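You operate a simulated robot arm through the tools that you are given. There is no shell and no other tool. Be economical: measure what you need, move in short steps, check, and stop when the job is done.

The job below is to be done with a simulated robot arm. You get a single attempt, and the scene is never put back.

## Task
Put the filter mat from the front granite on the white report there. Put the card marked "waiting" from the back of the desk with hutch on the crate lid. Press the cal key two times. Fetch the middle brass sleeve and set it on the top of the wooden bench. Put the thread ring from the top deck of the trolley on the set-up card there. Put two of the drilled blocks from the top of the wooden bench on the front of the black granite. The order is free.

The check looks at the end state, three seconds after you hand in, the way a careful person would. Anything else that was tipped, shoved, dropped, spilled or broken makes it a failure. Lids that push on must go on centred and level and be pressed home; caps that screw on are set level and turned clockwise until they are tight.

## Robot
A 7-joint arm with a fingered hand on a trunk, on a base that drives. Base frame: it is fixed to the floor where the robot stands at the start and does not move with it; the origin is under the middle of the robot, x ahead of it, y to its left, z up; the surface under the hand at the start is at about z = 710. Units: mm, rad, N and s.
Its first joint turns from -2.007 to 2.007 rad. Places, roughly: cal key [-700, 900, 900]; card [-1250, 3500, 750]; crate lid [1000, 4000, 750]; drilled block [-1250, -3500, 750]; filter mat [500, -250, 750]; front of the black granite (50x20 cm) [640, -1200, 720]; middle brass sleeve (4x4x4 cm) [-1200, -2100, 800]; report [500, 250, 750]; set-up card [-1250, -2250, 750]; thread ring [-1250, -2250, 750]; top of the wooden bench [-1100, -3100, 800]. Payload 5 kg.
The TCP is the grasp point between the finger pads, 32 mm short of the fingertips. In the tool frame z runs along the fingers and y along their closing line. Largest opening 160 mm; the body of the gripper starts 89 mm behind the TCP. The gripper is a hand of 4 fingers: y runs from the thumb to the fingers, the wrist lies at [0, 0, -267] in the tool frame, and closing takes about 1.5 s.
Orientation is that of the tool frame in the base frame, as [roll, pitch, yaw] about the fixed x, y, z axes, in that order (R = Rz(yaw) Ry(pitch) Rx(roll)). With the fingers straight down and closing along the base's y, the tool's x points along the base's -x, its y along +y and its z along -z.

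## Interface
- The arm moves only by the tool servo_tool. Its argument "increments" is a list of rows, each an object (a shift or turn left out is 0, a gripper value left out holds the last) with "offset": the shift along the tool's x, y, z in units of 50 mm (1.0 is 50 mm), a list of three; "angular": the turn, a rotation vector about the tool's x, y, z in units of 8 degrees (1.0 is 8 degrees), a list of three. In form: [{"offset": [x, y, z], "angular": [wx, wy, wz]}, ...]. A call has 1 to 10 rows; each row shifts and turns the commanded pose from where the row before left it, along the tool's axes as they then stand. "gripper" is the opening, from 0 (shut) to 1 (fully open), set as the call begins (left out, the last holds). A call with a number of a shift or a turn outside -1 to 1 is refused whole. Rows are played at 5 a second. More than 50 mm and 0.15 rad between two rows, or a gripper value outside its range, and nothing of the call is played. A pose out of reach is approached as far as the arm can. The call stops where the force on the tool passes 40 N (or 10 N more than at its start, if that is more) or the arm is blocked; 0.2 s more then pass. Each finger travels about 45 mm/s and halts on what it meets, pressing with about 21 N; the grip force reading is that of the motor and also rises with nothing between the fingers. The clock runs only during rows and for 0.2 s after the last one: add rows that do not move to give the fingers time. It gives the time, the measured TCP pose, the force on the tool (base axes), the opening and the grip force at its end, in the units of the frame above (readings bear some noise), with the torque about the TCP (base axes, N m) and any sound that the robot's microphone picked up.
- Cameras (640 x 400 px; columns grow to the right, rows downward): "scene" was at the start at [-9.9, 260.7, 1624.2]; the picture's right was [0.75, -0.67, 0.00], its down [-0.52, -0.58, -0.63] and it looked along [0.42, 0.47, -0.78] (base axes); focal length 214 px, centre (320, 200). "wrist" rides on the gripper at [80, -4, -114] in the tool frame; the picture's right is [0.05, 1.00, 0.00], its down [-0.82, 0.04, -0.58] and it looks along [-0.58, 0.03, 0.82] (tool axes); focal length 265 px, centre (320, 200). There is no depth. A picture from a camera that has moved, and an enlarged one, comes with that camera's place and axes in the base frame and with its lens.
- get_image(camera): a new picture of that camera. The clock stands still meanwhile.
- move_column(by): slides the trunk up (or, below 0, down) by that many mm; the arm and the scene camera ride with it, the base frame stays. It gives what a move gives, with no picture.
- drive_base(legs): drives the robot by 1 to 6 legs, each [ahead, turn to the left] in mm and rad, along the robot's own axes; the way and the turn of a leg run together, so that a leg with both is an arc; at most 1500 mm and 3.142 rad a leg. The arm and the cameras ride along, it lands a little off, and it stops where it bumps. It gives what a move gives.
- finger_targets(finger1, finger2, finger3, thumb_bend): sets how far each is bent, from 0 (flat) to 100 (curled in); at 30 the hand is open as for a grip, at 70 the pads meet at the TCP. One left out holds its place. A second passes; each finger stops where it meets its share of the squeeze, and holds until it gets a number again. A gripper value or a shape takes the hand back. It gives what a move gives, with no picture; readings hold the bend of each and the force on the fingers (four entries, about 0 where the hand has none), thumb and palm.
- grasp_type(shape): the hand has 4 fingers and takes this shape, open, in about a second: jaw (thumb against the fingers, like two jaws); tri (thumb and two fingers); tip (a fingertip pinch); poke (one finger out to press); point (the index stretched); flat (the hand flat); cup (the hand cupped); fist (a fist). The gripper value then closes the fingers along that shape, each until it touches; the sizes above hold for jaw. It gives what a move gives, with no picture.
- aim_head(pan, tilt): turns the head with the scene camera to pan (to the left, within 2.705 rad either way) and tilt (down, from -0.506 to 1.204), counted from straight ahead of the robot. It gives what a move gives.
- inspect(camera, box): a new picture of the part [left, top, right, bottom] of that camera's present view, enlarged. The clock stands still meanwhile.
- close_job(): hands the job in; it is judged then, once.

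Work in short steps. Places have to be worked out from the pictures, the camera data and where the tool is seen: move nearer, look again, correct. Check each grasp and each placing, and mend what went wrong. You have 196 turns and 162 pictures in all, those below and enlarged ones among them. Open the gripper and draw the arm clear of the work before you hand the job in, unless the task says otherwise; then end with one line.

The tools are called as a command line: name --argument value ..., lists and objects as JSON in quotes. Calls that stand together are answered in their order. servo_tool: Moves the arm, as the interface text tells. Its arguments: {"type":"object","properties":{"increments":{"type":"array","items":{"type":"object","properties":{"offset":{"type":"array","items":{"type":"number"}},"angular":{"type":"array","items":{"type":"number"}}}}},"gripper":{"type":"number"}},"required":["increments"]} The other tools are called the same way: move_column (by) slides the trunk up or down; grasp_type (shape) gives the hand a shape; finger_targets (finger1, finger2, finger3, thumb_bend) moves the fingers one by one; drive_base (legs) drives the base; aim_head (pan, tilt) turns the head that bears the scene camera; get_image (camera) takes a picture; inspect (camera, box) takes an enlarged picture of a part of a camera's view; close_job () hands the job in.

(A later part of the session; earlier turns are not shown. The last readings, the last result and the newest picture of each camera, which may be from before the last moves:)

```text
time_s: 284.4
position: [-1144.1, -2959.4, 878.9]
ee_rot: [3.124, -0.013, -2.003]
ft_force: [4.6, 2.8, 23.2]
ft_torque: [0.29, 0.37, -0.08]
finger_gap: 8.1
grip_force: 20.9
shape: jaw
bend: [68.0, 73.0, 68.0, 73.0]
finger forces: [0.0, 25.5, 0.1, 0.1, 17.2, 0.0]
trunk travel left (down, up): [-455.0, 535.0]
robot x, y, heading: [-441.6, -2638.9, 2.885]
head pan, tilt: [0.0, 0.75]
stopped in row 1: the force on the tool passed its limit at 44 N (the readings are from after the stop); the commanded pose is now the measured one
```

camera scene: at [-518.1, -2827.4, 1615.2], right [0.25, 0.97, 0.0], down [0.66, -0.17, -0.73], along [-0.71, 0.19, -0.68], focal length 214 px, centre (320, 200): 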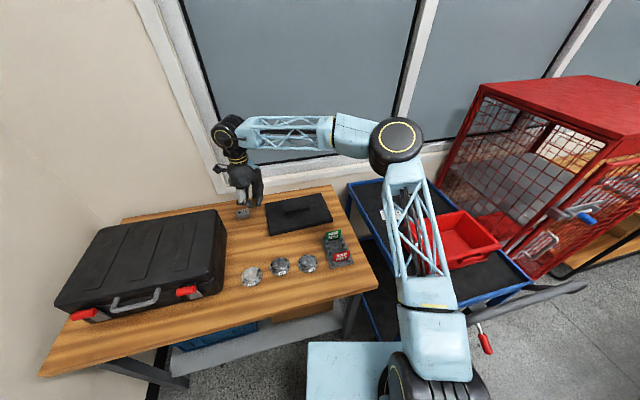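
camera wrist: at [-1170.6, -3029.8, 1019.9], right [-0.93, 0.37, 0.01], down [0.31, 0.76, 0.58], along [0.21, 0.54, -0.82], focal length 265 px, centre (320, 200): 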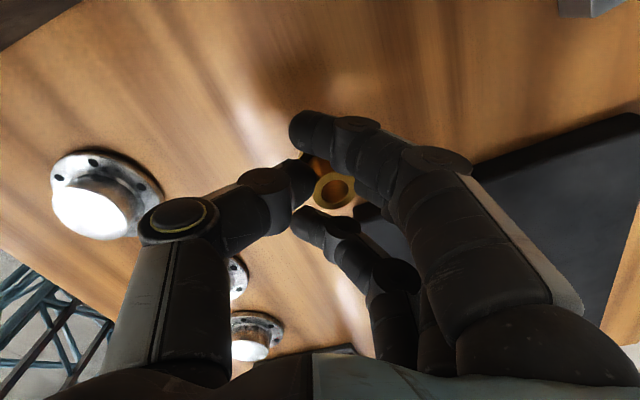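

Contact with the bench (top ≈ 830). Release gently and look.

servo_tool --increments '[{"offset": [0, 0, -0.03]}, {}]'

servo_tool --gripper 0.45 --increments '[{}, {}, {}, {}]'

servo_tool --increments '[{"offset": [0, 0, -0.8]}, {"offset": [0, 0, -0.8]}, {"offset": [0, 0, -0.8]}, {"offset": [0, 0, -0.8]}]'

get_image --camera "wrist"

```text
time_s: 285.1
position: [-1144.3, -2958.7, 877.2]
ee_rot: [3.125, -0.012, -2.003]
ft_force: [-0.3, 0.3, 22.7]
ft_torque: [0.25, 0.49, 0.03]
finger_gap: 8.1
grip_force: 20.9
shape: jaw
bend: [68.0, 73.0, 68.0, 73.0]
finger forces: [0.0, 28.3, 0.1, 0.0, 15.9, 0.1]
trunk travel left (down, up): [-455.0, 535.0]
robot x, y, heading: [-446.1, -2635.4, 2.888]
head pan, tilt: [0.0, 0.75]
```

```text
time_s: 286.1
position: [-1145.0, -2959.9, 875.4]
ee_rot: [3.127, -0.01, -2.004]
ft_force: [0.1, 0.5, 1.8]
ft_torque: [0.01, 0.02, 0.01]
finger_gap: 71.2
grip_force: 0.1
shape: jaw
bend: [73.0, 73.0, 73.0, 70.0]
finger forces: [0.0, 0.0, 0.0, 0.0, 0.0, 0.1]
trunk travel left (down, up): [-455.0, 535.0]
robot x, y, heading: [-447.1, -2632.6, 2.886]
head pan, tilt: [0.0, 0.75]
```

```text
time_s: 287.1
position: [-1142.2, -2958.9, 1036.4]
ee_rot: [3.128, -0.009, -2.004]
ft_force: [0.5, 0.1, -0.7]
ft_torque: [0.0, 0.01, 0.01]
finger_gap: 71.5
grip_force: 0.1
shape: jaw
bend: [73.0, 73.0, 73.0, 70.0]
finger forces: [0.0, 0.0, 0.0, 0.1, 0.1, 0.0]
trunk travel left (down, up): [-455.0, 535.0]
robot x, y, heading: [-447.5, -2638.9, 2.886]
head pan, tilt: [0.0, 0.75]
```

```text
46 pictures are left
camera wrist: at [-1168.3, -3033.0, 1151.1], right [-0.93, 0.37, 0.01], down [0.31, 0.76, 0.57], along [0.2, 0.53, -0.82], focal length 265 px, centre (320, 200)
```

wrist: 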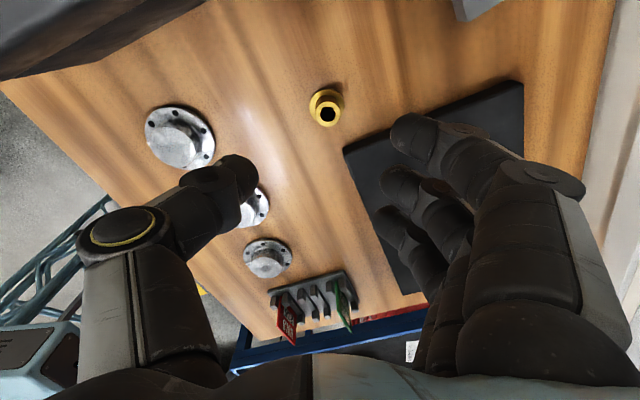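

Sleeve stands on the bench. Now find the drilled blocks: tuck the arm and move the robot south.

servo_tool --gripper 1.0 --increments '[{"offset": [0, 0, -0.6]}, {"offset": [-0.653, -0.554, -0.326]}, {"offset": [-0.653, -0.554, -0.326]}, {"offset": [-0.653, -0.554, -0.326]}, {"offset": [-0.653, -0.554, -0.326]}, {"offset": [-0.653, -0.554, -0.326]}, {"offset": [-0.653, -0.554, -0.326]}, {"offset": [-0.653, -0.554, -0.326]}]'

move_column --by 320

drive_base --legs '[[0, 1.83], [520, 0], [0, -1.45]]'

aim_head --pan 0.0 --tilt 0.9

get_image --camera "scene"

```text
time_s: 288.9
position: [-868.5, -2831.7, 1175.0]
ee_rot: [3.126, -0.01, -2.004]
ft_force: [0.5, 0.2, 0.0]
ft_torque: [-0.03, -0.02, 0.01]
finger_gap: 159.9
grip_force: 0.1
shape: jaw
bend: [30.0, 30.0, 30.0, 30.0]
finger forces: [0.0, 0.0, 0.0, 0.0, 0.0, 0.1]
trunk travel left (down, up): [-455.0, 535.0]
robot x, y, heading: [-447.6, -2636.3, 2.883]
head pan, tilt: [0.0, 0.75]
```

```text
time_s: 292.0
position: [-869.6, -2831.2, 1495.0]
ee_rot: [3.128, -0.011, -2.003]
ft_force: [0.6, 0.5, 1.3]
ft_torque: [-0.03, 0.02, 0.03]
finger_gap: 159.8
grip_force: 0.1
shape: jaw
bend: [30.0, 30.0, 30.0, 30.0]
finger forces: [0.1, 0.1, 0.1, 0.1, 0.0, 0.1]
trunk travel left (down, up): [-775.0, 215.0]
robot x, y, heading: [-442.5, -2638.4, 2.883]
head pan, tilt: [0.0, 0.75]
```

```text
time_s: 301.0
position: [-282.5, -3580.8, 1495.0]
ee_rot: [3.133, -0.004, -0.485]
ft_force: [-3.4, 24.0, 1.1]
ft_torque: [0.34, 0.08, -0.64]
finger_gap: 159.0
grip_force: 0.1
shape: jaw
bend: [40.0, 35.0, 30.0, 30.0]
finger forces: [16.5, 7.2, 0.0, 0.1, 0.1, 0.1]
trunk travel left (down, up): [-775.0, 215.0]
robot x, y, heading: [-454.0, -3153.5, -1.883]
head pan, tilt: [0.0, 0.75]
stopped in leg 3: the force on the tool passed its limit at 48 N (the readings are from after the stop); the commanded pose is now the measured one
```

```text
time_s: 301.7
position: [-282.7, -3580.7, 1497.2]
ee_rot: [3.131, -0.005, -0.486]
ft_force: [-4.3, 30.8, 1.1]
ft_torque: [0.29, 0.21, -0.88]
finger_gap: 158.8
grip_force: 0.0
shape: jaw
bend: [40.0, 36.0, 30.0, 30.0]
finger forces: [20.8, 10.5, 0.0, 0.0, 0.0, 0.0]
trunk travel left (down, up): [-775.0, 215.0]
robot x, y, heading: [-450.4, -3156.6, -1.884]
head pan, tilt: [0.0, 0.901]
```

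```text
45 pictures are left
camera scene: at [-262.6, -3226.1, 1923.7], right [-0.95, 0.31, 0.0], down [0.24, 0.74, -0.62], along [-0.19, -0.59, -0.78], focal length 214 px, centre (320, 200)
```

scene: 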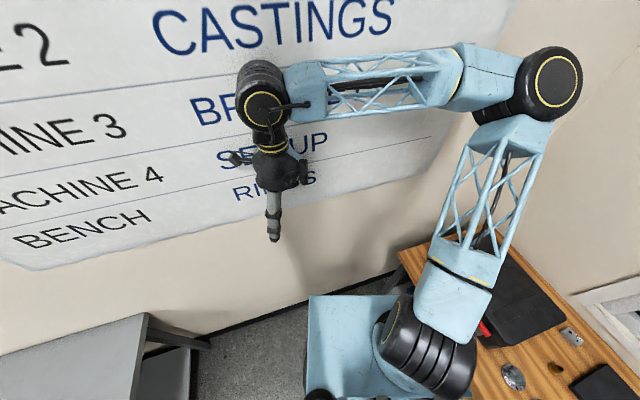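

The hand touched the south wall while turning. Back off right away.

drive_base --legs '[[-130, 0]]'

get_image --camera "wrist"

```text
time_s: 303.0
position: [-241.2, -3459.8, 1495.4]
ee_rot: [3.133, -0.005, -0.484]
ft_force: [0.2, -0.3, 0.3]
ft_torque: [-0.08, 0.05, -0.02]
finger_gap: 159.8
grip_force: 0.1
shape: jaw
bend: [30.0, 30.0, 30.0, 30.0]
finger forces: [0.0, 0.0, 0.0, 0.0, 0.0, 0.0]
trunk travel left (down, up): [-775.0, 215.0]
robot x, y, heading: [-414.0, -3031.8, -1.886]
head pan, tilt: [0.0, 0.901]
```

```text
44 pictures are left
camera wrist: at [-166.3, -3490.3, 1609.0], right [-0.42, -0.91, 0.01], down [-0.74, 0.35, 0.57], along [-0.52, 0.23, -0.82], focal length 265 px, centre (320, 200)
```

wrist: 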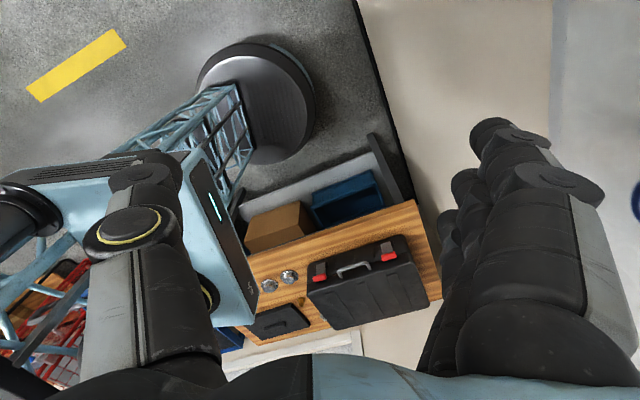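

Now rotate to face the bench.

drive_base --legs '[[0, -1.3]]'

aim_head --pan 0.25 --tilt 0.9

get_image --camera "scene"

```text
time_s: 306.7
position: [-780.2, -3311.2, 1494.6]
ee_rot: [3.133, -0.005, -1.784]
ft_force: [0.1, 0.4, 0.7]
ft_torque: [-0.02, 0.04, 0.01]
finger_gap: 159.9
grip_force: 0.0
shape: jaw
bend: [30.0, 30.0, 30.0, 30.0]
finger forces: [0.0, 0.0, 0.0, 0.0, 0.0, 0.0]
trunk travel left (down, up): [-775.0, 215.0]
robot x, y, heading: [-414.1, -3029.6, 3.105]
head pan, tilt: [0.0, 0.901]
```

```text
time_s: 307.5
position: [-780.8, -3311.3, 1493.8]
ee_rot: [3.133, -0.005, -1.785]
ft_force: [-0.3, 0.4, 0.3]
ft_torque: [0.05, -0.05, 0.0]
finger_gap: 159.8
grip_force: 0.1
shape: jaw
bend: [30.0, 30.0, 30.0, 30.0]
finger forces: [0.0, 0.0, 0.1, 0.1, 0.0, 0.1]
trunk travel left (down, up): [-775.0, 215.0]
robot x, y, heading: [-415.5, -3031.5, 3.099]
head pan, tilt: [0.25, 0.901]
```

```text
43 pictures are left
camera scene: at [-432.3, -3250.9, 1923.4], right [-0.21, 0.98, 0.0], down [0.77, 0.16, -0.62], along [-0.61, -0.13, -0.78], focal length 214 px, centre (320, 200)
```

scene: 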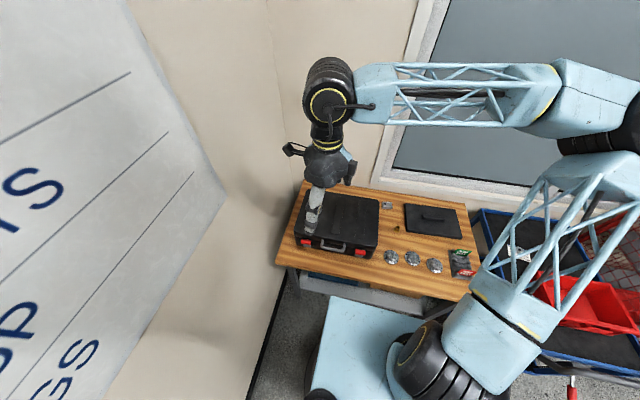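

Check around and behind the case for more blocks.

servo_tool --increments '[{"offset": [-0.9, -0.2, 0]}, {"offset": [-0.9, -0.2, 0]}, {"offset": [-0.9, -0.2, 0]}, {"offset": [-0.9, -0.2, 0]}, {"offset": [-0.9, -0.2, 0]}]'

inspect --camera "scene" --box '[270, 170, 430, 280]'

```text
time_s: 308.7
position: [-682.5, -3099.7, 1492.5]
ee_rot: [3.132, -0.006, -1.783]
ft_force: [-0.4, 0.2, 0.7]
ft_torque: [-0.07, 0.0, 0.03]
finger_gap: 160.1
grip_force: 0.1
shape: jaw
bend: [30.0, 30.0, 30.0, 30.0]
finger forces: [0.0, 0.1, 0.0, 0.0, 0.0, 0.0]
trunk travel left (down, up): [-775.0, 215.0]
robot x, y, heading: [-408.3, -3030.3, 3.098]
head pan, tilt: [0.25, 0.901]
```

```text
3.64 times, centred on (350, 225) of scene
camera zoom: at [-431.4, -3247.9, 1923.9], right [-0.21, 0.98, 0.0], down [0.77, 0.16, -0.62], along [-0.61, -0.13, -0.78], focal length 780 px, centre (211, 109)
```

zoom: 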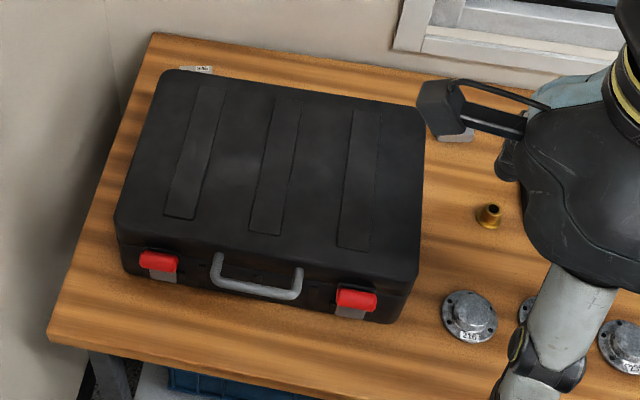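

A second drilled block peeks out behind the case at about [-1347,-3464]; the first is at [-1370,-3022]. Reposition the robot to about (-480,-3200), rotating away from the wall.

drive_base --legs '[[0, -1.91], [-185, 0], [0, 1.93]]'

aim_head --pan 0.2 --tilt 0.95

get_image --camera "scene"

```text
time_s: 319.9
position: [-750.7, -3276.9, 1492.9]
ee_rot: [3.133, -0.005, -1.768]
ft_force: [0.5, -0.4, -0.3]
ft_torque: [0.02, -0.03, 0.01]
finger_gap: 160.1
grip_force: 0.0
shape: jaw
bend: [30.0, 30.0, 30.0, 30.0]
finger forces: [0.0, 0.0, 0.0, 0.1, 0.0, 0.1]
trunk travel left (down, up): [-775.0, 215.0]
robot x, y, heading: [-478.4, -3206.9, 3.114]
head pan, tilt: [0.25, 0.901]
```

```text
time_s: 320.6
position: [-749.8, -3277.7, 1493.6]
ee_rot: [3.134, -0.005, -1.767]
ft_force: [-0.4, 0.4, -0.6]
ft_torque: [-0.02, 0.03, 0.01]
finger_gap: 159.9
grip_force: 0.0
shape: jaw
bend: [30.0, 30.0, 30.0, 30.0]
finger forces: [0.0, 0.0, 0.1, 0.0, 0.0, 0.1]
trunk travel left (down, up): [-775.0, 215.0]
robot x, y, heading: [-477.7, -3204.2, 3.111]
head pan, tilt: [0.201, 0.949]
```

```text
41 pictures are left
camera scene: at [-495.3, -3418.3, 1919.8], right [-0.17, 0.98, 0.0], down [0.8, 0.14, -0.58], along [-0.57, -0.1, -0.81], focal length 214 px, centre (320, 200)
```

scene: 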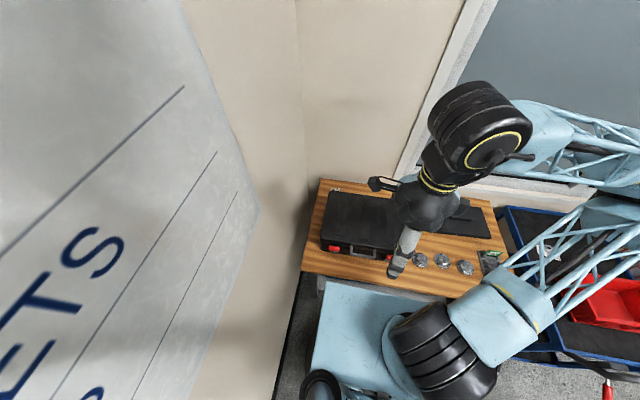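

Lower the trunk to working height and move over the first block.

move_column --by -300

servo_tool --gripper 0.6 --increments '[{"offset": [-0.196, 0.92, 0.2]}, {"offset": [-0.196, 0.92, 0.2]}, {"offset": [-0.196, 0.92, 0.2]}, {"offset": [-0.196, 0.92, 0.2]}, {"offset": [-0.196, 0.92, 0.2]}, {"offset": [-0.196, 0.92, 0.2]}, {"offset": [-0.196, 0.92, 0.2]}]'

servo_tool --increments '[{"offset": [-0.196, 0.9, 0.25]}, {"offset": [-0.196, 0.9, 0.25]}, {"offset": [-0.196, 0.9, 0.25]}, {"offset": [-0.196, 0.9, 0.25]}, {"offset": [-0.196, 0.9, 0.25]}, {}]'

get_image --camera "wrist"

```text
time_s: 323.6
position: [-750.3, -3278.0, 1192.5]
ee_rot: [3.132, -0.005, -1.768]
ft_force: [0.4, -0.4, -0.3]
ft_torque: [0.04, 0.02, -0.01]
finger_gap: 159.9
grip_force: 0.1
shape: jaw
bend: [30.0, 30.0, 30.0, 30.0]
finger forces: [0.1, 0.0, 0.0, 0.0, 0.0, 0.1]
trunk travel left (down, up): [-475.0, 515.0]
robot x, y, heading: [-479.5, -3204.3, 3.11]
head pan, tilt: [0.201, 0.949]
```

```text
time_s: 325.1
position: [-1054.4, -3147.7, 1125.5]
ee_rot: [3.132, -0.005, -1.768]
ft_force: [0.3, -0.4, -0.5]
ft_torque: [0.01, 0.01, -0.03]
finger_gap: 96.1
grip_force: 0.1
shape: jaw
bend: [71.0, 71.0, 71.0, 69.0]
finger forces: [0.0, 0.1, 0.0, 0.1, 0.0, 0.0]
trunk travel left (down, up): [-475.0, 515.0]
robot x, y, heading: [-480.2, -3203.8, 3.118]
head pan, tilt: [0.201, 0.949]
```

```text
time_s: 326.6
position: [-1266.2, -3053.9, 1063.7]
ee_rot: [3.132, -0.005, -1.77]
ft_force: [0.3, -0.9, 0.0]
ft_torque: [-0.01, -0.03, 0.0]
finger_gap: 96.1
grip_force: 0.1
shape: jaw
bend: [71.0, 71.0, 71.0, 69.0]
finger forces: [0.0, 0.1, 0.0, 0.0, 0.0, 0.0]
trunk travel left (down, up): [-475.0, 515.0]
robot x, y, heading: [-477.0, -3202.3, 3.115]
head pan, tilt: [0.201, 0.949]
```

```text
40 pictures are left
camera wrist: at [-1275.7, -3133.1, 1177.5], right [-0.99, 0.15, 0.01], down [0.12, 0.81, 0.57], along [0.08, 0.57, -0.82], focal length 265 px, centre (320, 200)
```

wrist: 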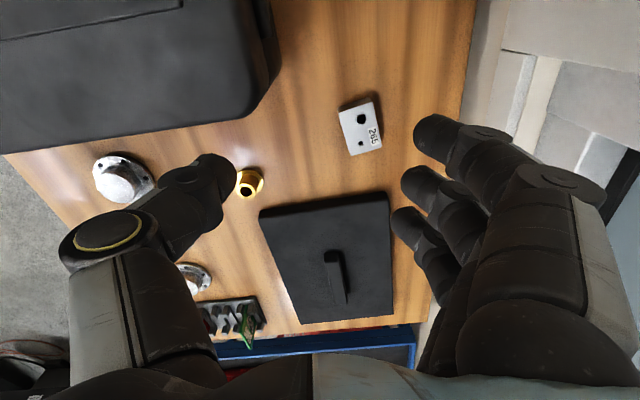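

Block 265 at about [-1310,-3009]. Move over it, lower, and align the yaw with its sides.

servo_tool --increments '[{"offset": [-0.24, 0.35, 0.6]}, {"offset": [-0.24, 0.35, 0.6]}, {"offset": [-0.24, 0.35, 0.6]}, {"angular": [0, 0, -1]}, {"angular": [0, 0, -1]}, {}]'

get_image --camera "wrist"

```text
time_s: 327.9
position: [-1310.8, -3010.2, 973.5]
ee_rot: [3.132, -0.004, -1.488]
ft_force: [0.3, 0.3, -0.7]
ft_torque: [-0.02, -0.01, 0.01]
finger_gap: 96.3
grip_force: 0.1
shape: jaw
bend: [71.0, 71.0, 71.0, 69.0]
finger forces: [0.0, 0.0, 0.1, 0.0, 0.0, 0.0]
trunk travel left (down, up): [-475.0, 515.0]
robot x, y, heading: [-481.0, -3201.6, 3.116]
head pan, tilt: [0.201, 0.949]
```

```text
39 pictures are left
camera wrist: at [-1297.0, -3088.3, 1087.8], right [-0.99, -0.13, 0.01], down [-0.1, 0.81, 0.58], along [-0.09, 0.57, -0.82], focal length 265 px, centre (320, 200)
```

wrist: 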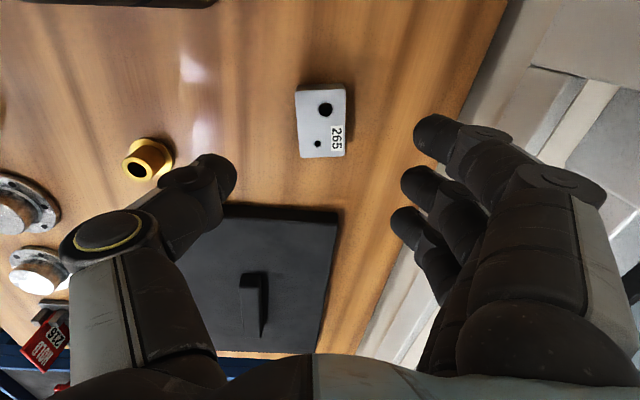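

Aligned and centred. Lower to z≈868 and grip.

servo_tool --increments '[{"offset": [0, 0, 0.8]}, {"offset": [0, 0, 0.8]}, {"offset": [0, 0, 0.5]}, {}]'

servo_tool --gripper 0.0 --increments '[{}, {}, {}, {}, {}]'

servo_tool --increments '[{"offset": [0, 0, -0.6]}, {"offset": [0, 0, -0.8]}, {"offset": [0, 0, -0.8]}, {}]'

get_image --camera "wrist"

```text
time_s: 328.9
position: [-1310.3, -3010.3, 871.7]
ee_rot: [3.127, -0.003, -1.489]
ft_force: [-1.8, 3.4, 25.7]
ft_torque: [0.17, -0.39, 0.26]
finger_gap: 95.5
grip_force: 0.2
shape: jaw
bend: [71.0, 71.0, 71.0, 71.0]
finger forces: [2.9, 3.2, 3.7, 0.0, 15.9, 0.0]
trunk travel left (down, up): [-475.0, 515.0]
robot x, y, heading: [-480.8, -3203.4, 3.111]
head pan, tilt: [0.201, 0.949]
```

```text
time_s: 330.2
position: [-1311.1, -3011.3, 872.7]
ee_rot: [3.126, -0.004, -1.49]
ft_force: [-2.1, -1.3, 15.0]
ft_torque: [0.17, 0.11, 0.09]
finger_gap: 41.8
grip_force: 20.9
shape: jaw
bend: [74.0, 74.0, 74.0, 72.0]
finger forces: [4.8, 8.8, 12.1, 0.0, 22.7, 0.0]
trunk travel left (down, up): [-475.0, 515.0]
robot x, y, heading: [-478.1, -3206.1, 3.117]
head pan, tilt: [0.201, 0.949]
stopped in row 5: the force on the tool passed its limit at 40 N (the readings are from after the stop); the commanded pose is now the measured one
```

```text
time_s: 331.2
position: [-1310.3, -3011.7, 980.3]
ee_rot: [3.129, -0.004, -1.487]
ft_force: [0.1, 0.0, -0.3]
ft_torque: [0.01, -0.02, 0.02]
finger_gap: 41.1
grip_force: 21.3
shape: jaw
bend: [74.0, 74.0, 74.0, 72.0]
finger forces: [4.3, 5.3, 6.5, 0.0, 15.9, 0.0]
trunk travel left (down, up): [-475.0, 515.0]
robot x, y, heading: [-478.8, -3204.5, 3.11]
head pan, tilt: [0.201, 0.949]
```

```text
38 pictures are left
camera wrist: at [-1296.4, -3089.8, 1094.0], right [-0.99, -0.13, 0.01], down [-0.1, 0.81, 0.58], along [-0.09, 0.57, -0.82], focal length 265 px, centre (320, 200)
```

wrist: 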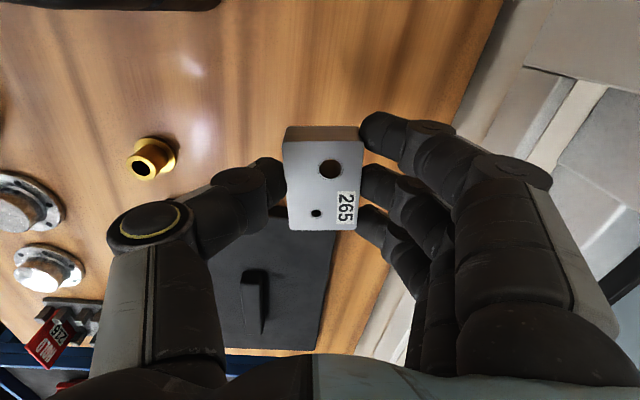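

Block 265 held firmly. Raise and tuck the arm, then drive north to the front granite's south end.

servo_tool --increments '[{"offset": [0, 0, -0.9]}, {"offset": [0, 0, -0.9]}, {"offset": [0, 0, -0.9]}, {"offset": [0, 0, -0.9]}, {"offset": [0, 0, -0.6]}]'

servo_tool --increments '[{"offset": [0.271, -0.89, 0]}, {"offset": [0.271, -0.89, 0]}, {"offset": [0.271, -0.89, 0]}, {"offset": [0.271, -0.89, 0]}, {"offset": [0.271, -0.89, 0]}, {"offset": [0.271, -0.89, 0]}, {"offset": [0.271, -0.89, 0]}, {"offset": [0.271, -0.89, 0]}, {"offset": [0.271, -0.89, 0]}]'

drive_base --legs '[[0, -1.966], [554, 0], [0, 0.347], [1500, 0]]'

aim_head --pan -1.0 --tilt 0.7

get_image --camera "scene"

```text
time_s: 332.4
position: [-1307.0, -3008.5, 1190.8]
ee_rot: [3.131, -0.002, -1.49]
ft_force: [0.5, 0.7, -0.9]
ft_torque: [0.0, 0.0, -0.01]
finger_gap: 41.2
grip_force: 21.2
shape: jaw
bend: [74.0, 74.0, 73.0, 72.0]
finger forces: [4.2, 5.1, 6.4, 0.0, 15.8, 0.0]
trunk travel left (down, up): [-475.0, 515.0]
robot x, y, heading: [-481.8, -3202.1, 3.12]
head pan, tilt: [0.201, 0.949]
```

```text
time_s: 334.4
position: [-894.4, -3099.7, 1183.8]
ee_rot: [3.13, -0.003, -1.489]
ft_force: [0.7, 0.5, -1.5]
ft_torque: [-0.02, 0.01, 0.02]
finger_gap: 40.9
grip_force: 21.0
shape: jaw
bend: [74.0, 74.0, 73.0, 71.0]
finger forces: [4.3, 5.2, 6.2, 0.1, 15.8, 0.1]
trunk travel left (down, up): [-475.0, 515.0]
robot x, y, heading: [-477.5, -3206.3, 3.118]
head pan, tilt: [0.201, 0.949]
```

```text
time_s: 350.7
position: [-17.3, -792.0, 1184.0]
ee_rot: [3.128, -0.004, -3.115]
ft_force: [-0.5, -1.0, -1.3]
ft_torque: [0.0, -0.02, 0.0]
finger_gap: 40.4
grip_force: 21.6
shape: jaw
bend: [74.0, 74.0, 74.0, 71.0]
finger forces: [4.2, 5.0, 5.9, 0.0, 15.1, 0.0]
trunk travel left (down, up): [-475.0, 515.0]
robot x, y, heading: [-141.6, -1202.9, 1.497]
head pan, tilt: [0.201, 0.949]
```

```text
time_s: 352.1
position: [-16.9, -790.3, 1183.5]
ee_rot: [3.129, -0.004, -3.114]
ft_force: [-0.2, 0.9, -0.8]
ft_torque: [-0.01, 0.01, -0.02]
finger_gap: 40.7
grip_force: 21.0
shape: jaw
bend: [74.0, 74.0, 74.0, 71.0]
finger forces: [4.1, 5.1, 6.0, 0.0, 15.2, 0.1]
trunk travel left (down, up): [-475.0, 515.0]
robot x, y, heading: [-146.3, -1200.0, 1.492]
head pan, tilt: [-1.0, 0.7]
```

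```text
37 pictures are left
camera scene: at [-273.3, -1202.7, 1639.6], right [0.47, -0.88, 0.0], down [-0.57, -0.3, -0.76], along [0.67, 0.36, -0.64], focal length 214 px, centre (320, 200)
```

scene: 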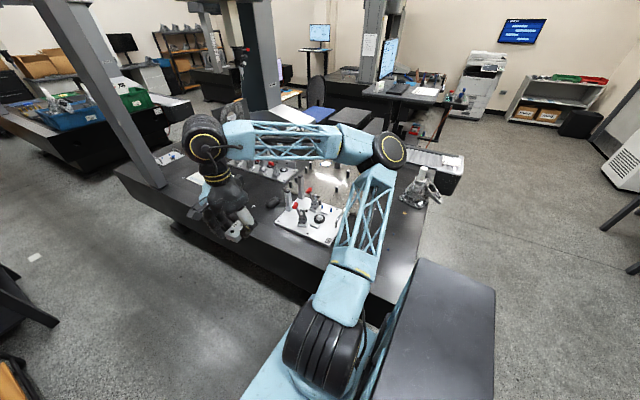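

Turn to face east over the granite's south end.

drive_base --legs '[[0, -1.6]]'

aim_head --pan -0.1 --tilt 0.8

get_image --camera "scene"

get_image --camera "wrist"

```text
time_s: 356.6
position: [263.2, -1335.5, 1184.1]
ee_rot: [3.13, -0.005, 1.579]
ft_force: [-0.3, -0.4, -2.0]
ft_torque: [0.03, -0.01, -0.04]
finger_gap: 40.5
grip_force: 21.0
shape: jaw
bend: [74.0, 74.0, 74.0, 71.0]
finger forces: [4.0, 4.9, 5.8, 0.1, 14.9, 0.0]
trunk travel left (down, up): [-475.0, 515.0]
robot x, y, heading: [-140.1, -1200.7, -0.098]
head pan, tilt: [-1.0, 0.7]
```

```text
time_s: 357.8
position: [264.5, -1334.6, 1182.7]
ee_rot: [3.129, -0.002, 1.581]
ft_force: [0.0, 0.1, -1.9]
ft_torque: [-0.01, -0.01, 0.01]
finger_gap: 40.3
grip_force: 21.7
shape: jaw
bend: [74.0, 74.0, 74.0, 71.0]
finger forces: [4.0, 4.9, 5.8, 0.0, 14.8, 0.0]
trunk travel left (down, up): [-475.0, 515.0]
robot x, y, heading: [-143.7, -1197.7, -0.1]
head pan, tilt: [-0.099, 0.799]
```

```text
36 pictures are left
camera scene: at [-101.7, -1007.1, 1631.4], right [-0.2, -0.98, 0.0], down [-0.7, 0.14, -0.7], along [0.68, -0.14, -0.72], focal length 214 px, centre (320, 200)
```

scene: 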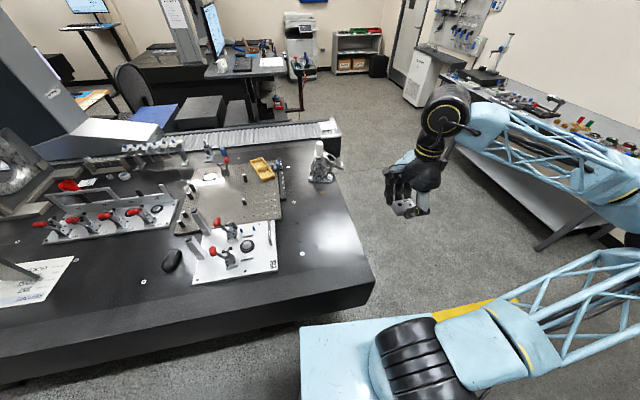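

```text
35 pictures are left
camera wrist: at [259.5, -1254.0, 1297.7], right [1.0, 0.06, 0.01], down [0.04, -0.82, 0.58], along [0.04, -0.57, -0.82], focal length 265 px, centre (320, 200)
```

wrist: 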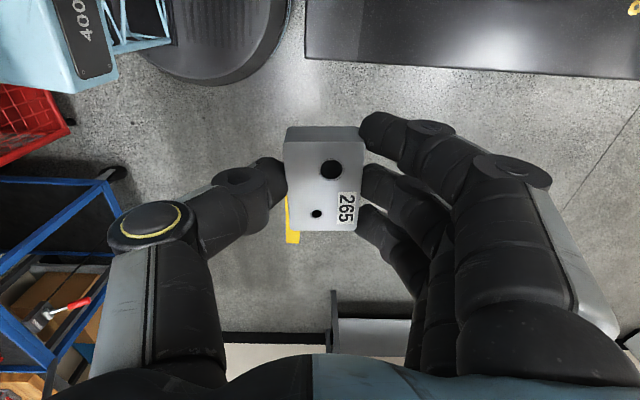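

Free strip: y from -1318 to -920. Place this block at (540,-1200). Move over it to z≈900.

servo_tool --increments '[{"offset": [0.294, 0.616, 0.629]}, {"offset": [0.294, 0.616, 0.629]}, {"offset": [0.294, 0.616, 0.629]}, {"offset": [0.294, 0.616, 0.629]}, {"offset": [0.294, 0.616, 0.629]}, {"offset": [0.294, 0.616, 0.629]}, {"offset": [0.294, 0.616, 0.629]}, {"offset": [0.294, 0.616, 0.629]}, {"offset": [0.294, 0.616, 0.629]}]'

servo_tool --increments '[{"offset": [0, 0, 0.9]}, {"offset": [0, 0, 0.9]}, {"offset": [0, 0, 0.9]}, {}]'

get_image --camera "wrist"

```text
time_s: 359.8
position: [545.1, -1199.1, 904.9]
ee_rot: [3.128, -0.002, 1.581]
ft_force: [0.8, -1.2, -1.8]
ft_torque: [0.02, -0.01, 0.02]
finger_gap: 39.9
grip_force: 21.0
shape: jaw
bend: [74.0, 74.0, 74.0, 71.0]
finger forces: [4.2, 4.9, 5.8, 0.1, 14.9, 0.0]
trunk travel left (down, up): [-475.0, 515.0]
robot x, y, heading: [-142.1, -1202.0, -0.097]
head pan, tilt: [-0.099, 0.799]
```

```text
time_s: 360.8
position: [546.2, -1199.3, 768.4]
ee_rot: [3.131, -0.002, 1.579]
ft_force: [0.1, 0.1, -2.1]
ft_torque: [0.01, 0.03, 0.01]
finger_gap: 40.2
grip_force: 21.3
shape: jaw
bend: [74.0, 74.0, 74.0, 71.0]
finger forces: [4.3, 4.8, 5.7, 0.1, 14.9, 0.0]
trunk travel left (down, up): [-475.0, 515.0]
robot x, y, heading: [-143.9, -1199.4, -0.101]
head pan, tilt: [-0.099, 0.799]
```

```text
34 pictures are left
camera wrist: at [541.4, -1118.0, 883.2], right [1.0, 0.06, 0.01], down [0.04, -0.82, 0.58], along [0.04, -0.57, -0.82], focal length 265 px, centre (320, 200)
```

wrist: 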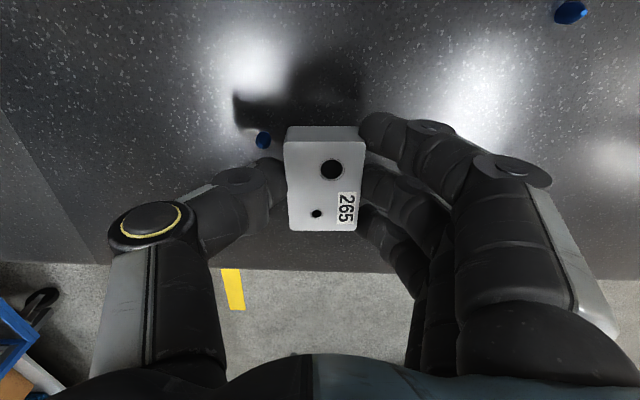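

Small blue pin near [508,-1190]; shift 45 mm in +x to stay clear, then lower to contact (~752).

servo_tool --increments '[{"offset": [0, 0.9, 0]}, {"offset": [0, 0, 0.2]}, {}]'

get_image --camera "wrist"

```text
time_s: 361.6
position: [590.6, -1199.0, 761.5]
ee_rot: [3.129, -0.004, 1.579]
ft_force: [-0.4, -0.3, -0.6]
ft_torque: [0.0, 0.02, 0.04]
finger_gap: 39.8
grip_force: 20.5
shape: jaw
bend: [74.0, 74.0, 74.0, 71.0]
finger forces: [4.4, 4.9, 5.7, 0.0, 15.3, 0.1]
trunk travel left (down, up): [-475.0, 515.0]
robot x, y, heading: [-141.2, -1203.8, -0.091]
head pan, tilt: [-0.099, 0.799]
```

```text
33 pictures are left
camera wrist: at [586.0, -1118.0, 874.3], right [1.0, 0.06, 0.01], down [0.04, -0.82, 0.58], along [0.04, -0.57, -0.82], focal length 265 px, centre (320, 200)
```

wrist: 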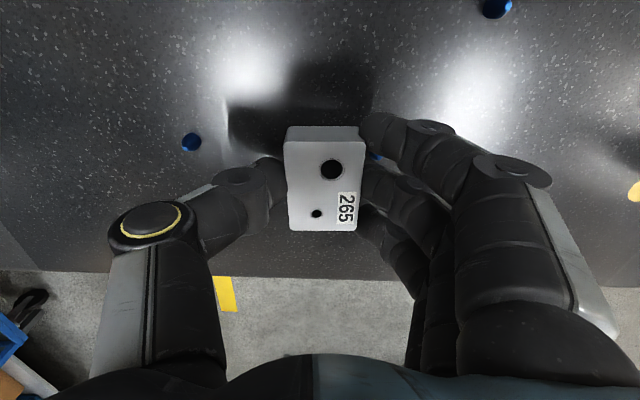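

There is a row of blue plugs at y≈-1190. Raise, shift 50 mm toward the south edge (y≈-1249), then lower.

servo_tool --increments '[{"offset": [0, 0, -0.4]}, {"offset": [-0.98, 0, 0]}, {"offset": [0, 0, 0.3]}, {}]'

get_image --camera "wrist"

```text
time_s: 362.6
position: [591.5, -1248.9, 765.0]
ee_rot: [3.128, -0.002, 1.58]
ft_force: [1.0, -0.2, -1.4]
ft_torque: [-0.03, -0.02, -0.03]
finger_gap: 39.9
grip_force: 21.2
shape: jaw
bend: [74.0, 74.0, 74.0, 71.0]
finger forces: [4.4, 5.0, 5.7, 0.0, 15.2, 0.0]
trunk travel left (down, up): [-475.0, 515.0]
robot x, y, heading: [-141.4, -1197.9, -0.096]
head pan, tilt: [-0.099, 0.799]
```

```text
32 pictures are left
camera wrist: at [586.6, -1167.5, 878.5], right [1.0, 0.06, 0.01], down [0.04, -0.82, 0.58], along [0.04, -0.57, -0.82], focal length 265 px, centre (320, 200)
```

wrist: 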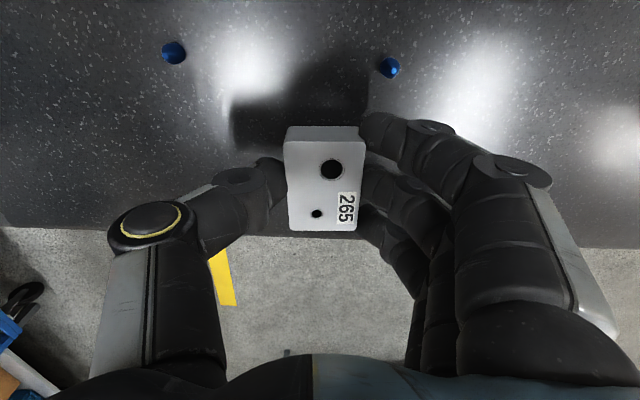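

Clear spot. Lower gently to contact.

servo_tool --increments '[{"offset": [0, 0, 0.12]}, {"offset": [0, 0, 0.06]}, {}]'

servo_tool --increments '[{"offset": [0, 0, 0.06]}, {}]'

```text
time_s: 363.4
position: [592.1, -1248.4, 755.8]
ee_rot: [3.131, -0.004, 1.581]
ft_force: [0.8, -0.5, -1.0]
ft_torque: [0.01, -0.02, 0.02]
finger_gap: 40.2
grip_force: 21.5
shape: jaw
bend: [74.0, 74.0, 74.0, 71.0]
finger forces: [4.3, 5.1, 5.7, 0.0, 15.0, 0.1]
trunk travel left (down, up): [-475.0, 515.0]
robot x, y, heading: [-139.3, -1198.8, -0.097]
head pan, tilt: [-0.099, 0.799]
```

```text
time_s: 363.9
position: [590.4, -1247.9, 752.8]
ee_rot: [3.13, -0.004, 1.579]
ft_force: [0.0, -0.5, -1.3]
ft_torque: [0.0, -0.01, 0.04]
finger_gap: 40.5
grip_force: 21.1
shape: jaw
bend: [74.0, 74.0, 74.0, 71.0]
finger forces: [4.4, 5.0, 5.7, 0.0, 15.0, 0.0]
trunk travel left (down, up): [-475.0, 515.0]
robot x, y, heading: [-142.3, -1201.1, -0.099]
head pan, tilt: [-0.099, 0.799]
```

Not touching yet; continue in 3 mm steps.

servo_tool --increments '[{"offset": [0, 0, 0.06]}, {}]'

servo_tool --increments '[{"offset": [0, 0, 0.05]}, {}]'

```text
time_s: 364.6
position: [591.8, -1248.3, 751.3]
ee_rot: [3.13, -0.003, 1.58]
ft_force: [-0.5, 0.7, -1.0]
ft_torque: [0.0, -0.03, 0.02]
finger_gap: 40.1
grip_force: 20.6
shape: jaw
bend: [74.0, 74.0, 74.0, 71.0]
finger forces: [4.2, 5.0, 5.7, 0.1, 15.1, 0.1]
trunk travel left (down, up): [-475.0, 515.0]
robot x, y, heading: [-140.9, -1202.6, -0.097]
head pan, tilt: [-0.099, 0.799]
```

```text
time_s: 365.1
position: [590.3, -1248.5, 747.9]
ee_rot: [3.13, -0.001, 1.579]
ft_force: [-0.4, -0.2, -1.3]
ft_torque: [-0.03, -0.05, -0.02]
finger_gap: 40.2
grip_force: 20.8
shape: jaw
bend: [74.0, 74.0, 74.0, 71.0]
finger forces: [4.3, 4.9, 5.7, 0.1, 15.1, 0.1]
trunk travel left (down, up): [-475.0, 515.0]
robot x, y, heading: [-143.8, -1201.3, -0.099]
head pan, tilt: [-0.099, 0.799]
```

servo_tool --increments '[{"offset": [0, 0, 0.05]}, {}]'

servo_tool --increments '[{"offset": [0, 0, 0.05]}, {}]'

```text
time_s: 365.8
position: [591.0, -1247.6, 745.3]
ee_rot: [3.13, -0.002, 1.579]
ft_force: [0.6, -0.7, -1.4]
ft_torque: [0.01, 0.01, 0.0]
finger_gap: 40.4
grip_force: 21.1
shape: jaw
bend: [74.0, 74.0, 74.0, 71.0]
finger forces: [4.4, 4.9, 5.7, 0.0, 15.1, 0.1]
trunk travel left (down, up): [-475.0, 515.0]
robot x, y, heading: [-144.0, -1202.6, -0.099]
head pan, tilt: [-0.099, 0.799]
```

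```text
time_s: 366.4
position: [590.4, -1247.6, 742.7]
ee_rot: [3.13, -0.003, 1.578]
ft_force: [0.1, -0.4, -0.7]
ft_torque: [-0.07, 0.03, -0.06]
finger_gap: 39.9
grip_force: 20.4
shape: jaw
bend: [74.0, 74.0, 74.0, 72.0]
finger forces: [4.3, 5.1, 5.7, 0.1, 15.2, 0.1]
trunk travel left (down, up): [-475.0, 515.0]
robot x, y, heading: [-145.2, -1199.8, -0.096]
head pan, tilt: [-0.099, 0.799]
```

Fingers should be about at the surface; another 2 mm steps.

servo_tool --increments '[{"offset": [0, 0, 0.04]}, {}]'

servo_tool --increments '[{"offset": [0, 0, 0.04]}, {}]'

```text
time_s: 366.9
position: [591.7, -1246.8, 742.0]
ee_rot: [3.126, -0.002, 1.579]
ft_force: [-1.6, -0.8, 14.5]
ft_torque: [-0.26, 0.09, -0.02]
finger_gap: 40.0
grip_force: 20.6
shape: jaw
bend: [74.0, 74.0, 74.0, 72.0]
finger forces: [4.4, 6.2, 10.9, 0.0, 21.7, 0.0]
trunk travel left (down, up): [-475.0, 515.0]
robot x, y, heading: [-143.4, -1200.3, -0.097]
head pan, tilt: [-0.099, 0.799]
```

```text
time_s: 367.6
position: [591.4, -1247.7, 743.5]
ee_rot: [3.125, -0.003, 1.58]
ft_force: [-1.1, -2.2, 37.2]
ft_torque: [-0.28, 0.1, 0.02]
finger_gap: 41.4
grip_force: 21.2
shape: jaw
bend: [74.0, 74.0, 74.0, 72.0]
finger forces: [7.2, 10.2, 14.1, 0.0, 32.4, 0.0]
trunk travel left (down, up): [-475.0, 515.0]
robot x, y, heading: [-143.9, -1200.7, -0.097]
head pan, tilt: [-0.099, 0.799]
```

Contact. Ease, open, rise, and check.

servo_tool --increments '[{"offset": [0, 0, -0.04]}, {}]'

servo_tool --gripper 0.6 --increments '[{}, {}, {}, {}]'

servo_tool --increments '[{"offset": [0, 0, -0.5]}, {"offset": [0, 0, -1]}, {"offset": [0, 0, -1]}, {"offset": [0, 0, -1]}, {"offset": [0, 0, -1]}, {"offset": [0, 0, -1]}, {"offset": [0, 0, -1]}, {"offset": [0, 0, -1]}, {"offset": [0, 0, -1]}]'

get_image --camera "wrist"

```text
time_s: 368.1
position: [591.9, -1247.2, 741.6]
ee_rot: [3.127, -0.005, 1.58]
ft_force: [5.4, -4.0, 25.4]
ft_torque: [-0.3, -0.57, 0.01]
finger_gap: 41.4
grip_force: 21.0
shape: jaw
bend: [74.0, 74.0, 74.0, 72.0]
finger forces: [7.7, 10.9, 14.6, 0.1, 19.4, 0.1]
trunk travel left (down, up): [-475.0, 515.0]
robot x, y, heading: [-143.7, -1205.4, -0.101]
head pan, tilt: [-0.099, 0.799]
```

```text
time_s: 369.1
position: [592.2, -1247.2, 743.4]
ee_rot: [3.126, -0.003, 1.579]
ft_force: [7.5, 2.4, 26.5]
ft_torque: [-0.03, 0.58, -0.07]
finger_gap: 83.1
grip_force: 0.0
shape: jaw
bend: [71.0, 71.0, 72.0, 75.0]
finger forces: [0.4, 1.4, 2.8, 0.1, 21.9, 0.0]
trunk travel left (down, up): [-475.0, 515.0]
robot x, y, heading: [-143.8, -1199.9, -0.096]
head pan, tilt: [-0.099, 0.799]
```

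```text
time_s: 371.1
position: [586.2, -1248.3, 1166.8]
ee_rot: [3.128, -0.003, 1.581]
ft_force: [0.2, 1.0, -0.1]
ft_torque: [-0.03, 0.0, 0.01]
finger_gap: 95.8
grip_force: 0.2
shape: jaw
bend: [71.0, 71.0, 71.0, 69.0]
finger forces: [0.0, 0.0, 0.1, 0.1, 0.0, 0.0]
trunk travel left (down, up): [-475.0, 515.0]
robot x, y, heading: [-143.9, -1198.5, -0.097]
head pan, tilt: [-0.099, 0.799]
```

```text
31 pictures are left
camera wrist: at [581.7, -1167.4, 1279.5], right [1.0, 0.06, 0.01], down [0.04, -0.82, 0.58], along [0.04, -0.57, -0.82], focal length 265 px, centre (320, 200)
```

wrist: 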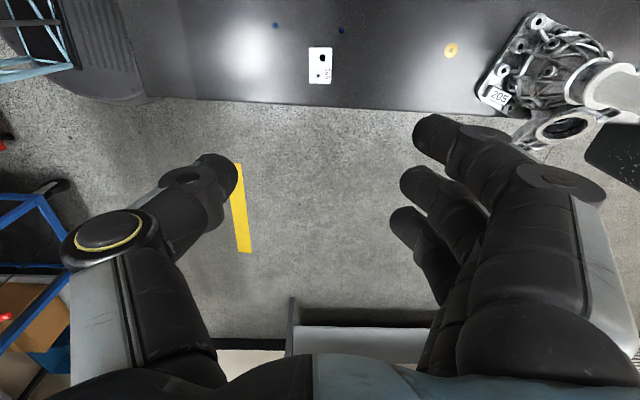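

First block placed well. Return for the second, driving backwards along the same route.

servo_tool --gripper 1.0 --increments '[{"offset": [0, -0.95, 0]}, {"offset": [0, -0.95, 0]}, {"offset": [0, -0.95, 0]}, {"offset": [0, -0.95, 0]}, {"offset": [0, -0.95, 0]}, {"offset": [0, -0.95, 0]}]'

drive_base --legs '[[0, 1.59], [-1500, 0], [0, -0.33], [-560, 0], [0, 1.97]]'

aim_head --pan 0.2 --tilt 0.85

get_image --camera "scene"

```text
time_s: 372.6
position: [300.5, -1251.1, 1162.3]
ee_rot: [3.127, -0.001, 1.58]
ft_force: [-0.3, -0.8, 0.9]
ft_torque: [0.0, 0.01, 0.01]
finger_gap: 160.0
grip_force: 0.0
shape: jaw
bend: [30.0, 30.0, 30.0, 30.0]
finger forces: [0.0, 0.0, 0.1, 0.0, 0.1, 0.1]
trunk travel left (down, up): [-475.0, 515.0]
robot x, y, heading: [-139.4, -1197.4, -0.097]
head pan, tilt: [-0.099, 0.799]
```

```text
time_s: 392.9
position: [-914.8, -3208.2, 1162.0]
ee_rot: [3.128, -0.002, -1.473]
ft_force: [0.2, -0.1, 0.2]
ft_torque: [0.01, 0.0, 0.0]
finger_gap: 160.1
grip_force: 0.0
shape: jaw
bend: [30.0, 30.0, 30.0, 30.0]
finger forces: [0.0, 0.0, 0.0, 0.0, 0.1, 0.0]
trunk travel left (down, up): [-475.0, 515.0]
robot x, y, heading: [-472.1, -3221.1, 3.134]
head pan, tilt: [-0.099, 0.799]
```

```text
time_s: 393.7
position: [-916.3, -3207.7, 1162.4]
ee_rot: [3.129, -0.003, -1.473]
ft_force: [-0.6, -0.8, -0.5]
ft_torque: [0.02, 0.02, 0.01]
finger_gap: 159.6
grip_force: 0.1
shape: jaw
bend: [30.0, 30.0, 30.0, 30.0]
finger forces: [0.0, 0.0, 0.0, 0.0, 0.1, 0.1]
trunk travel left (down, up): [-475.0, 515.0]
robot x, y, heading: [-469.5, -3221.3, 3.128]
head pan, tilt: [0.201, 0.85]
```

```text
30 pictures are left
camera scene: at [-487.1, -3434.9, 1627.3], right [-0.19, 0.98, 0.0], down [0.74, 0.14, -0.66], along [-0.65, -0.13, -0.75], focal length 214 px, centre (320, 200)
```

scene: 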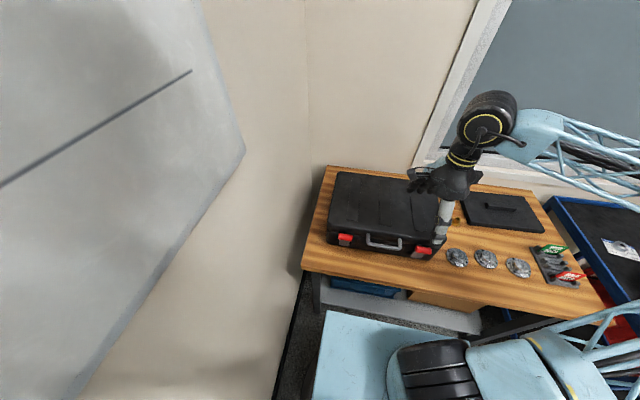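

Move the hand above the case's rear, tilt so that the wrist camera looks down behind it.

servo_tool --gripper 0.4 --increments '[{"offset": [0.296, 0.889, -0.04]}, {"offset": [0.296, 0.889, -0.04]}, {"offset": [0.296, 0.889, -0.04]}, {"offset": [0.296, 0.889, -0.04]}, {"offset": [0.296, 0.889, -0.04]}, {"offset": [0.296, 0.889, -0.04]}, {"offset": [0.296, 0.889, -0.04]}, {"offset": [0.296, 0.889, -0.04]}, {"offset": [0.296, 0.889, -0.04]}]'

servo_tool --increments '[{"angular": [0, 1, 0]}, {"angular": [0, 1, 0]}, {}]'

get_image --camera "wrist"

```text
time_s: 395.7
position: [-1303.9, -3380.9, 1185.8]
ee_rot: [3.129, -0.002, -1.473]
ft_force: [0.1, 0.1, 0.3]
ft_torque: [0.04, -0.01, -0.02]
finger_gap: 64.3
grip_force: 0.1
shape: jaw
bend: [73.0, 73.0, 73.0, 70.0]
finger forces: [0.0, 0.0, 0.0, 0.1, 0.0, 0.0]
trunk travel left (down, up): [-475.0, 515.0]
robot x, y, heading: [-468.4, -3216.0, 3.134]
head pan, tilt: [0.201, 0.85]
```

```text
time_s: 396.5
position: [-1303.2, -3380.8, 1185.3]
ee_rot: [3.128, -0.282, -1.467]
ft_force: [-0.3, 1.3, -0.2]
ft_torque: [-0.01, 0.01, 0.02]
finger_gap: 64.9
grip_force: 0.1
shape: jaw
bend: [73.0, 73.0, 73.0, 70.0]
finger forces: [0.1, 0.0, 0.1, 0.0, 0.0, 0.0]
trunk travel left (down, up): [-475.0, 515.0]
robot x, y, heading: [-469.0, -3220.7, 3.134]
head pan, tilt: [0.201, 0.85]
```

```text
29 pictures are left
camera wrist: at [-1290.7, -3423.7, 1316.6], right [-0.99, -0.15, 0.03], down [-0.13, 0.94, 0.33], along [-0.07, 0.32, -0.94], focal length 265 px, centre (320, 200)
```

wrist: 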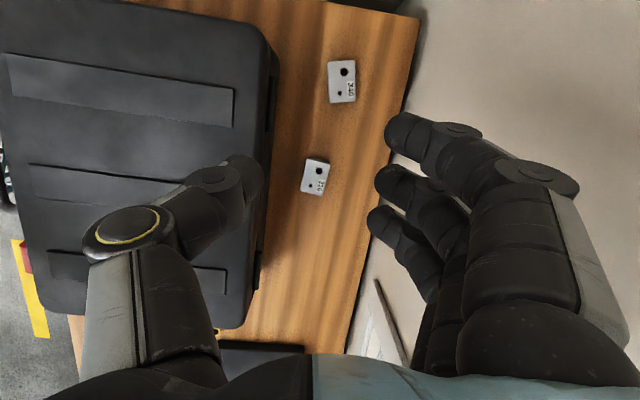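

Two more blocks behind the case; the one at [-1310,-3310] has good clearance. I'll grip it along its length (closing along y): undo the tilt and turn the hand 96°.

servo_tool --gripper 0.6 --increments '[{"angular": [0, -1, 0]}, {"angular": [0, -1, 0]}, {"angular": [0, 0, 1]}, {"angular": [0, 0, 1]}, {"angular": [0, 0, 1]}, {"angular": [0, 0, 1]}, {"angular": [0, 0, 1]}, {"angular": [0, 0, 1]}]'

servo_tool --increments '[{"angular": [0, 0, 1]}, {"angular": [0, 0, 1]}, {"angular": [0, 0, 1]}, {"angular": [0, 0, 1]}, {"angular": [0, 0, 1]}, {"angular": [0, 0, 1]}, {}]'

get_image --camera "wrist"

```text
time_s: 398.3
position: [-1302.7, -3379.7, 1185.2]
ee_rot: [3.134, -0.009, -2.313]
ft_force: [-0.6, -0.1, -0.2]
ft_torque: [0.0, -0.03, -0.02]
finger_gap: 95.6
grip_force: 0.0
shape: jaw
bend: [71.0, 71.0, 71.0, 69.0]
finger forces: [0.0, 0.0, 0.0, 0.0, 0.0, 0.0]
trunk travel left (down, up): [-475.0, 515.0]
robot x, y, heading: [-466.7, -3220.0, 3.13]
head pan, tilt: [0.201, 0.85]
```

```text
time_s: 399.9
position: [-1303.8, -3380.5, 1185.8]
ee_rot: [-3.136, -0.012, 3.133]
ft_force: [0.3, 0.6, 0.2]
ft_torque: [0.01, 0.02, -0.06]
finger_gap: 95.2
grip_force: 0.0
shape: jaw
bend: [71.0, 71.0, 71.0, 69.0]
finger forces: [0.1, 0.0, 0.0, 0.1, 0.0, 0.0]
trunk travel left (down, up): [-475.0, 515.0]
robot x, y, heading: [-467.1, -3220.4, 3.136]
head pan, tilt: [0.201, 0.85]
```

```text
28 pictures are left
camera wrist: at [-1380.4, -3381.7, 1299.9], right [-0.04, 1.0, 0.0], down [0.82, 0.04, 0.57], along [0.57, 0.02, -0.82], focal length 265 px, centre (320, 200)
```

wrist: 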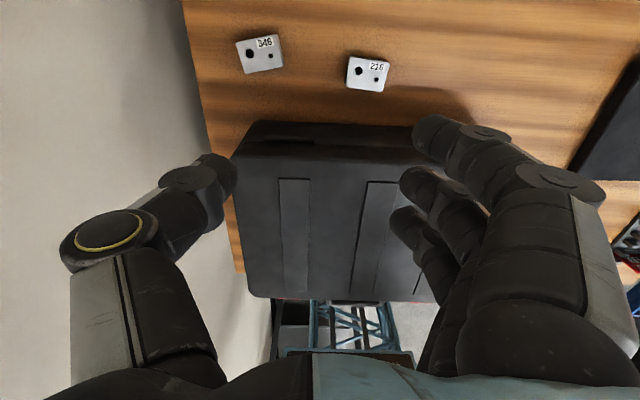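

Block 216 at [-1312,-3309]. Align over it and go down to z≈985.

servo_tool --increments '[{"offset": [0.16, 0.7, 0], "angular": [0, 0, 0.5]}, {"offset": [0, 0.72, 0]}, {"offset": [0, 0, 0.9]}, {"offset": [0, 0, 0.9]}, {"offset": [0, 0, 0.9]}, {"offset": [0, 0, 0.9]}, {"offset": [0, 0, 0.4]}, {}]'

get_image --camera "wrist"

```text
time_s: 401.7
position: [-1310.3, -3308.9, 984.3]
ee_rot: [-3.136, -0.011, 3.062]
ft_force: [-0.2, 0.0, 0.4]
ft_torque: [-0.02, 0.02, 0.02]
finger_gap: 95.5
grip_force: 0.0
shape: jaw
bend: [71.0, 71.0, 71.0, 69.0]
finger forces: [0.0, 0.1, 0.0, 0.0, 0.0, 0.0]
trunk travel left (down, up): [-475.0, 515.0]
robot x, y, heading: [-469.9, -3220.2, 3.136]
head pan, tilt: [0.201, 0.85]
```

```text
27 pictures are left
camera wrist: at [-1387.8, -3305.5, 1099.2], right [0.02, 1.0, 0.0], down [0.82, -0.02, 0.57], along [0.57, -0.02, -0.82], focal length 265 px, centre (320, 200)
```

wrist: 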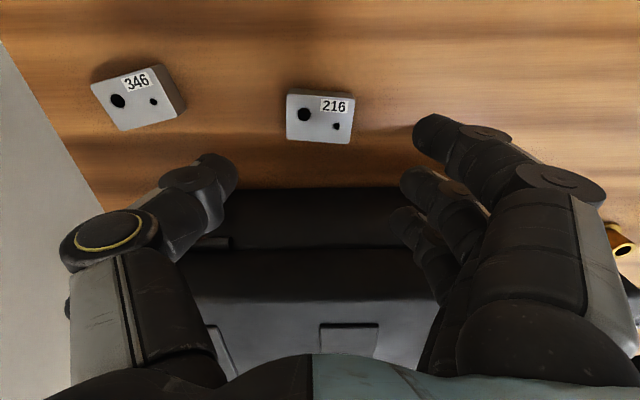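

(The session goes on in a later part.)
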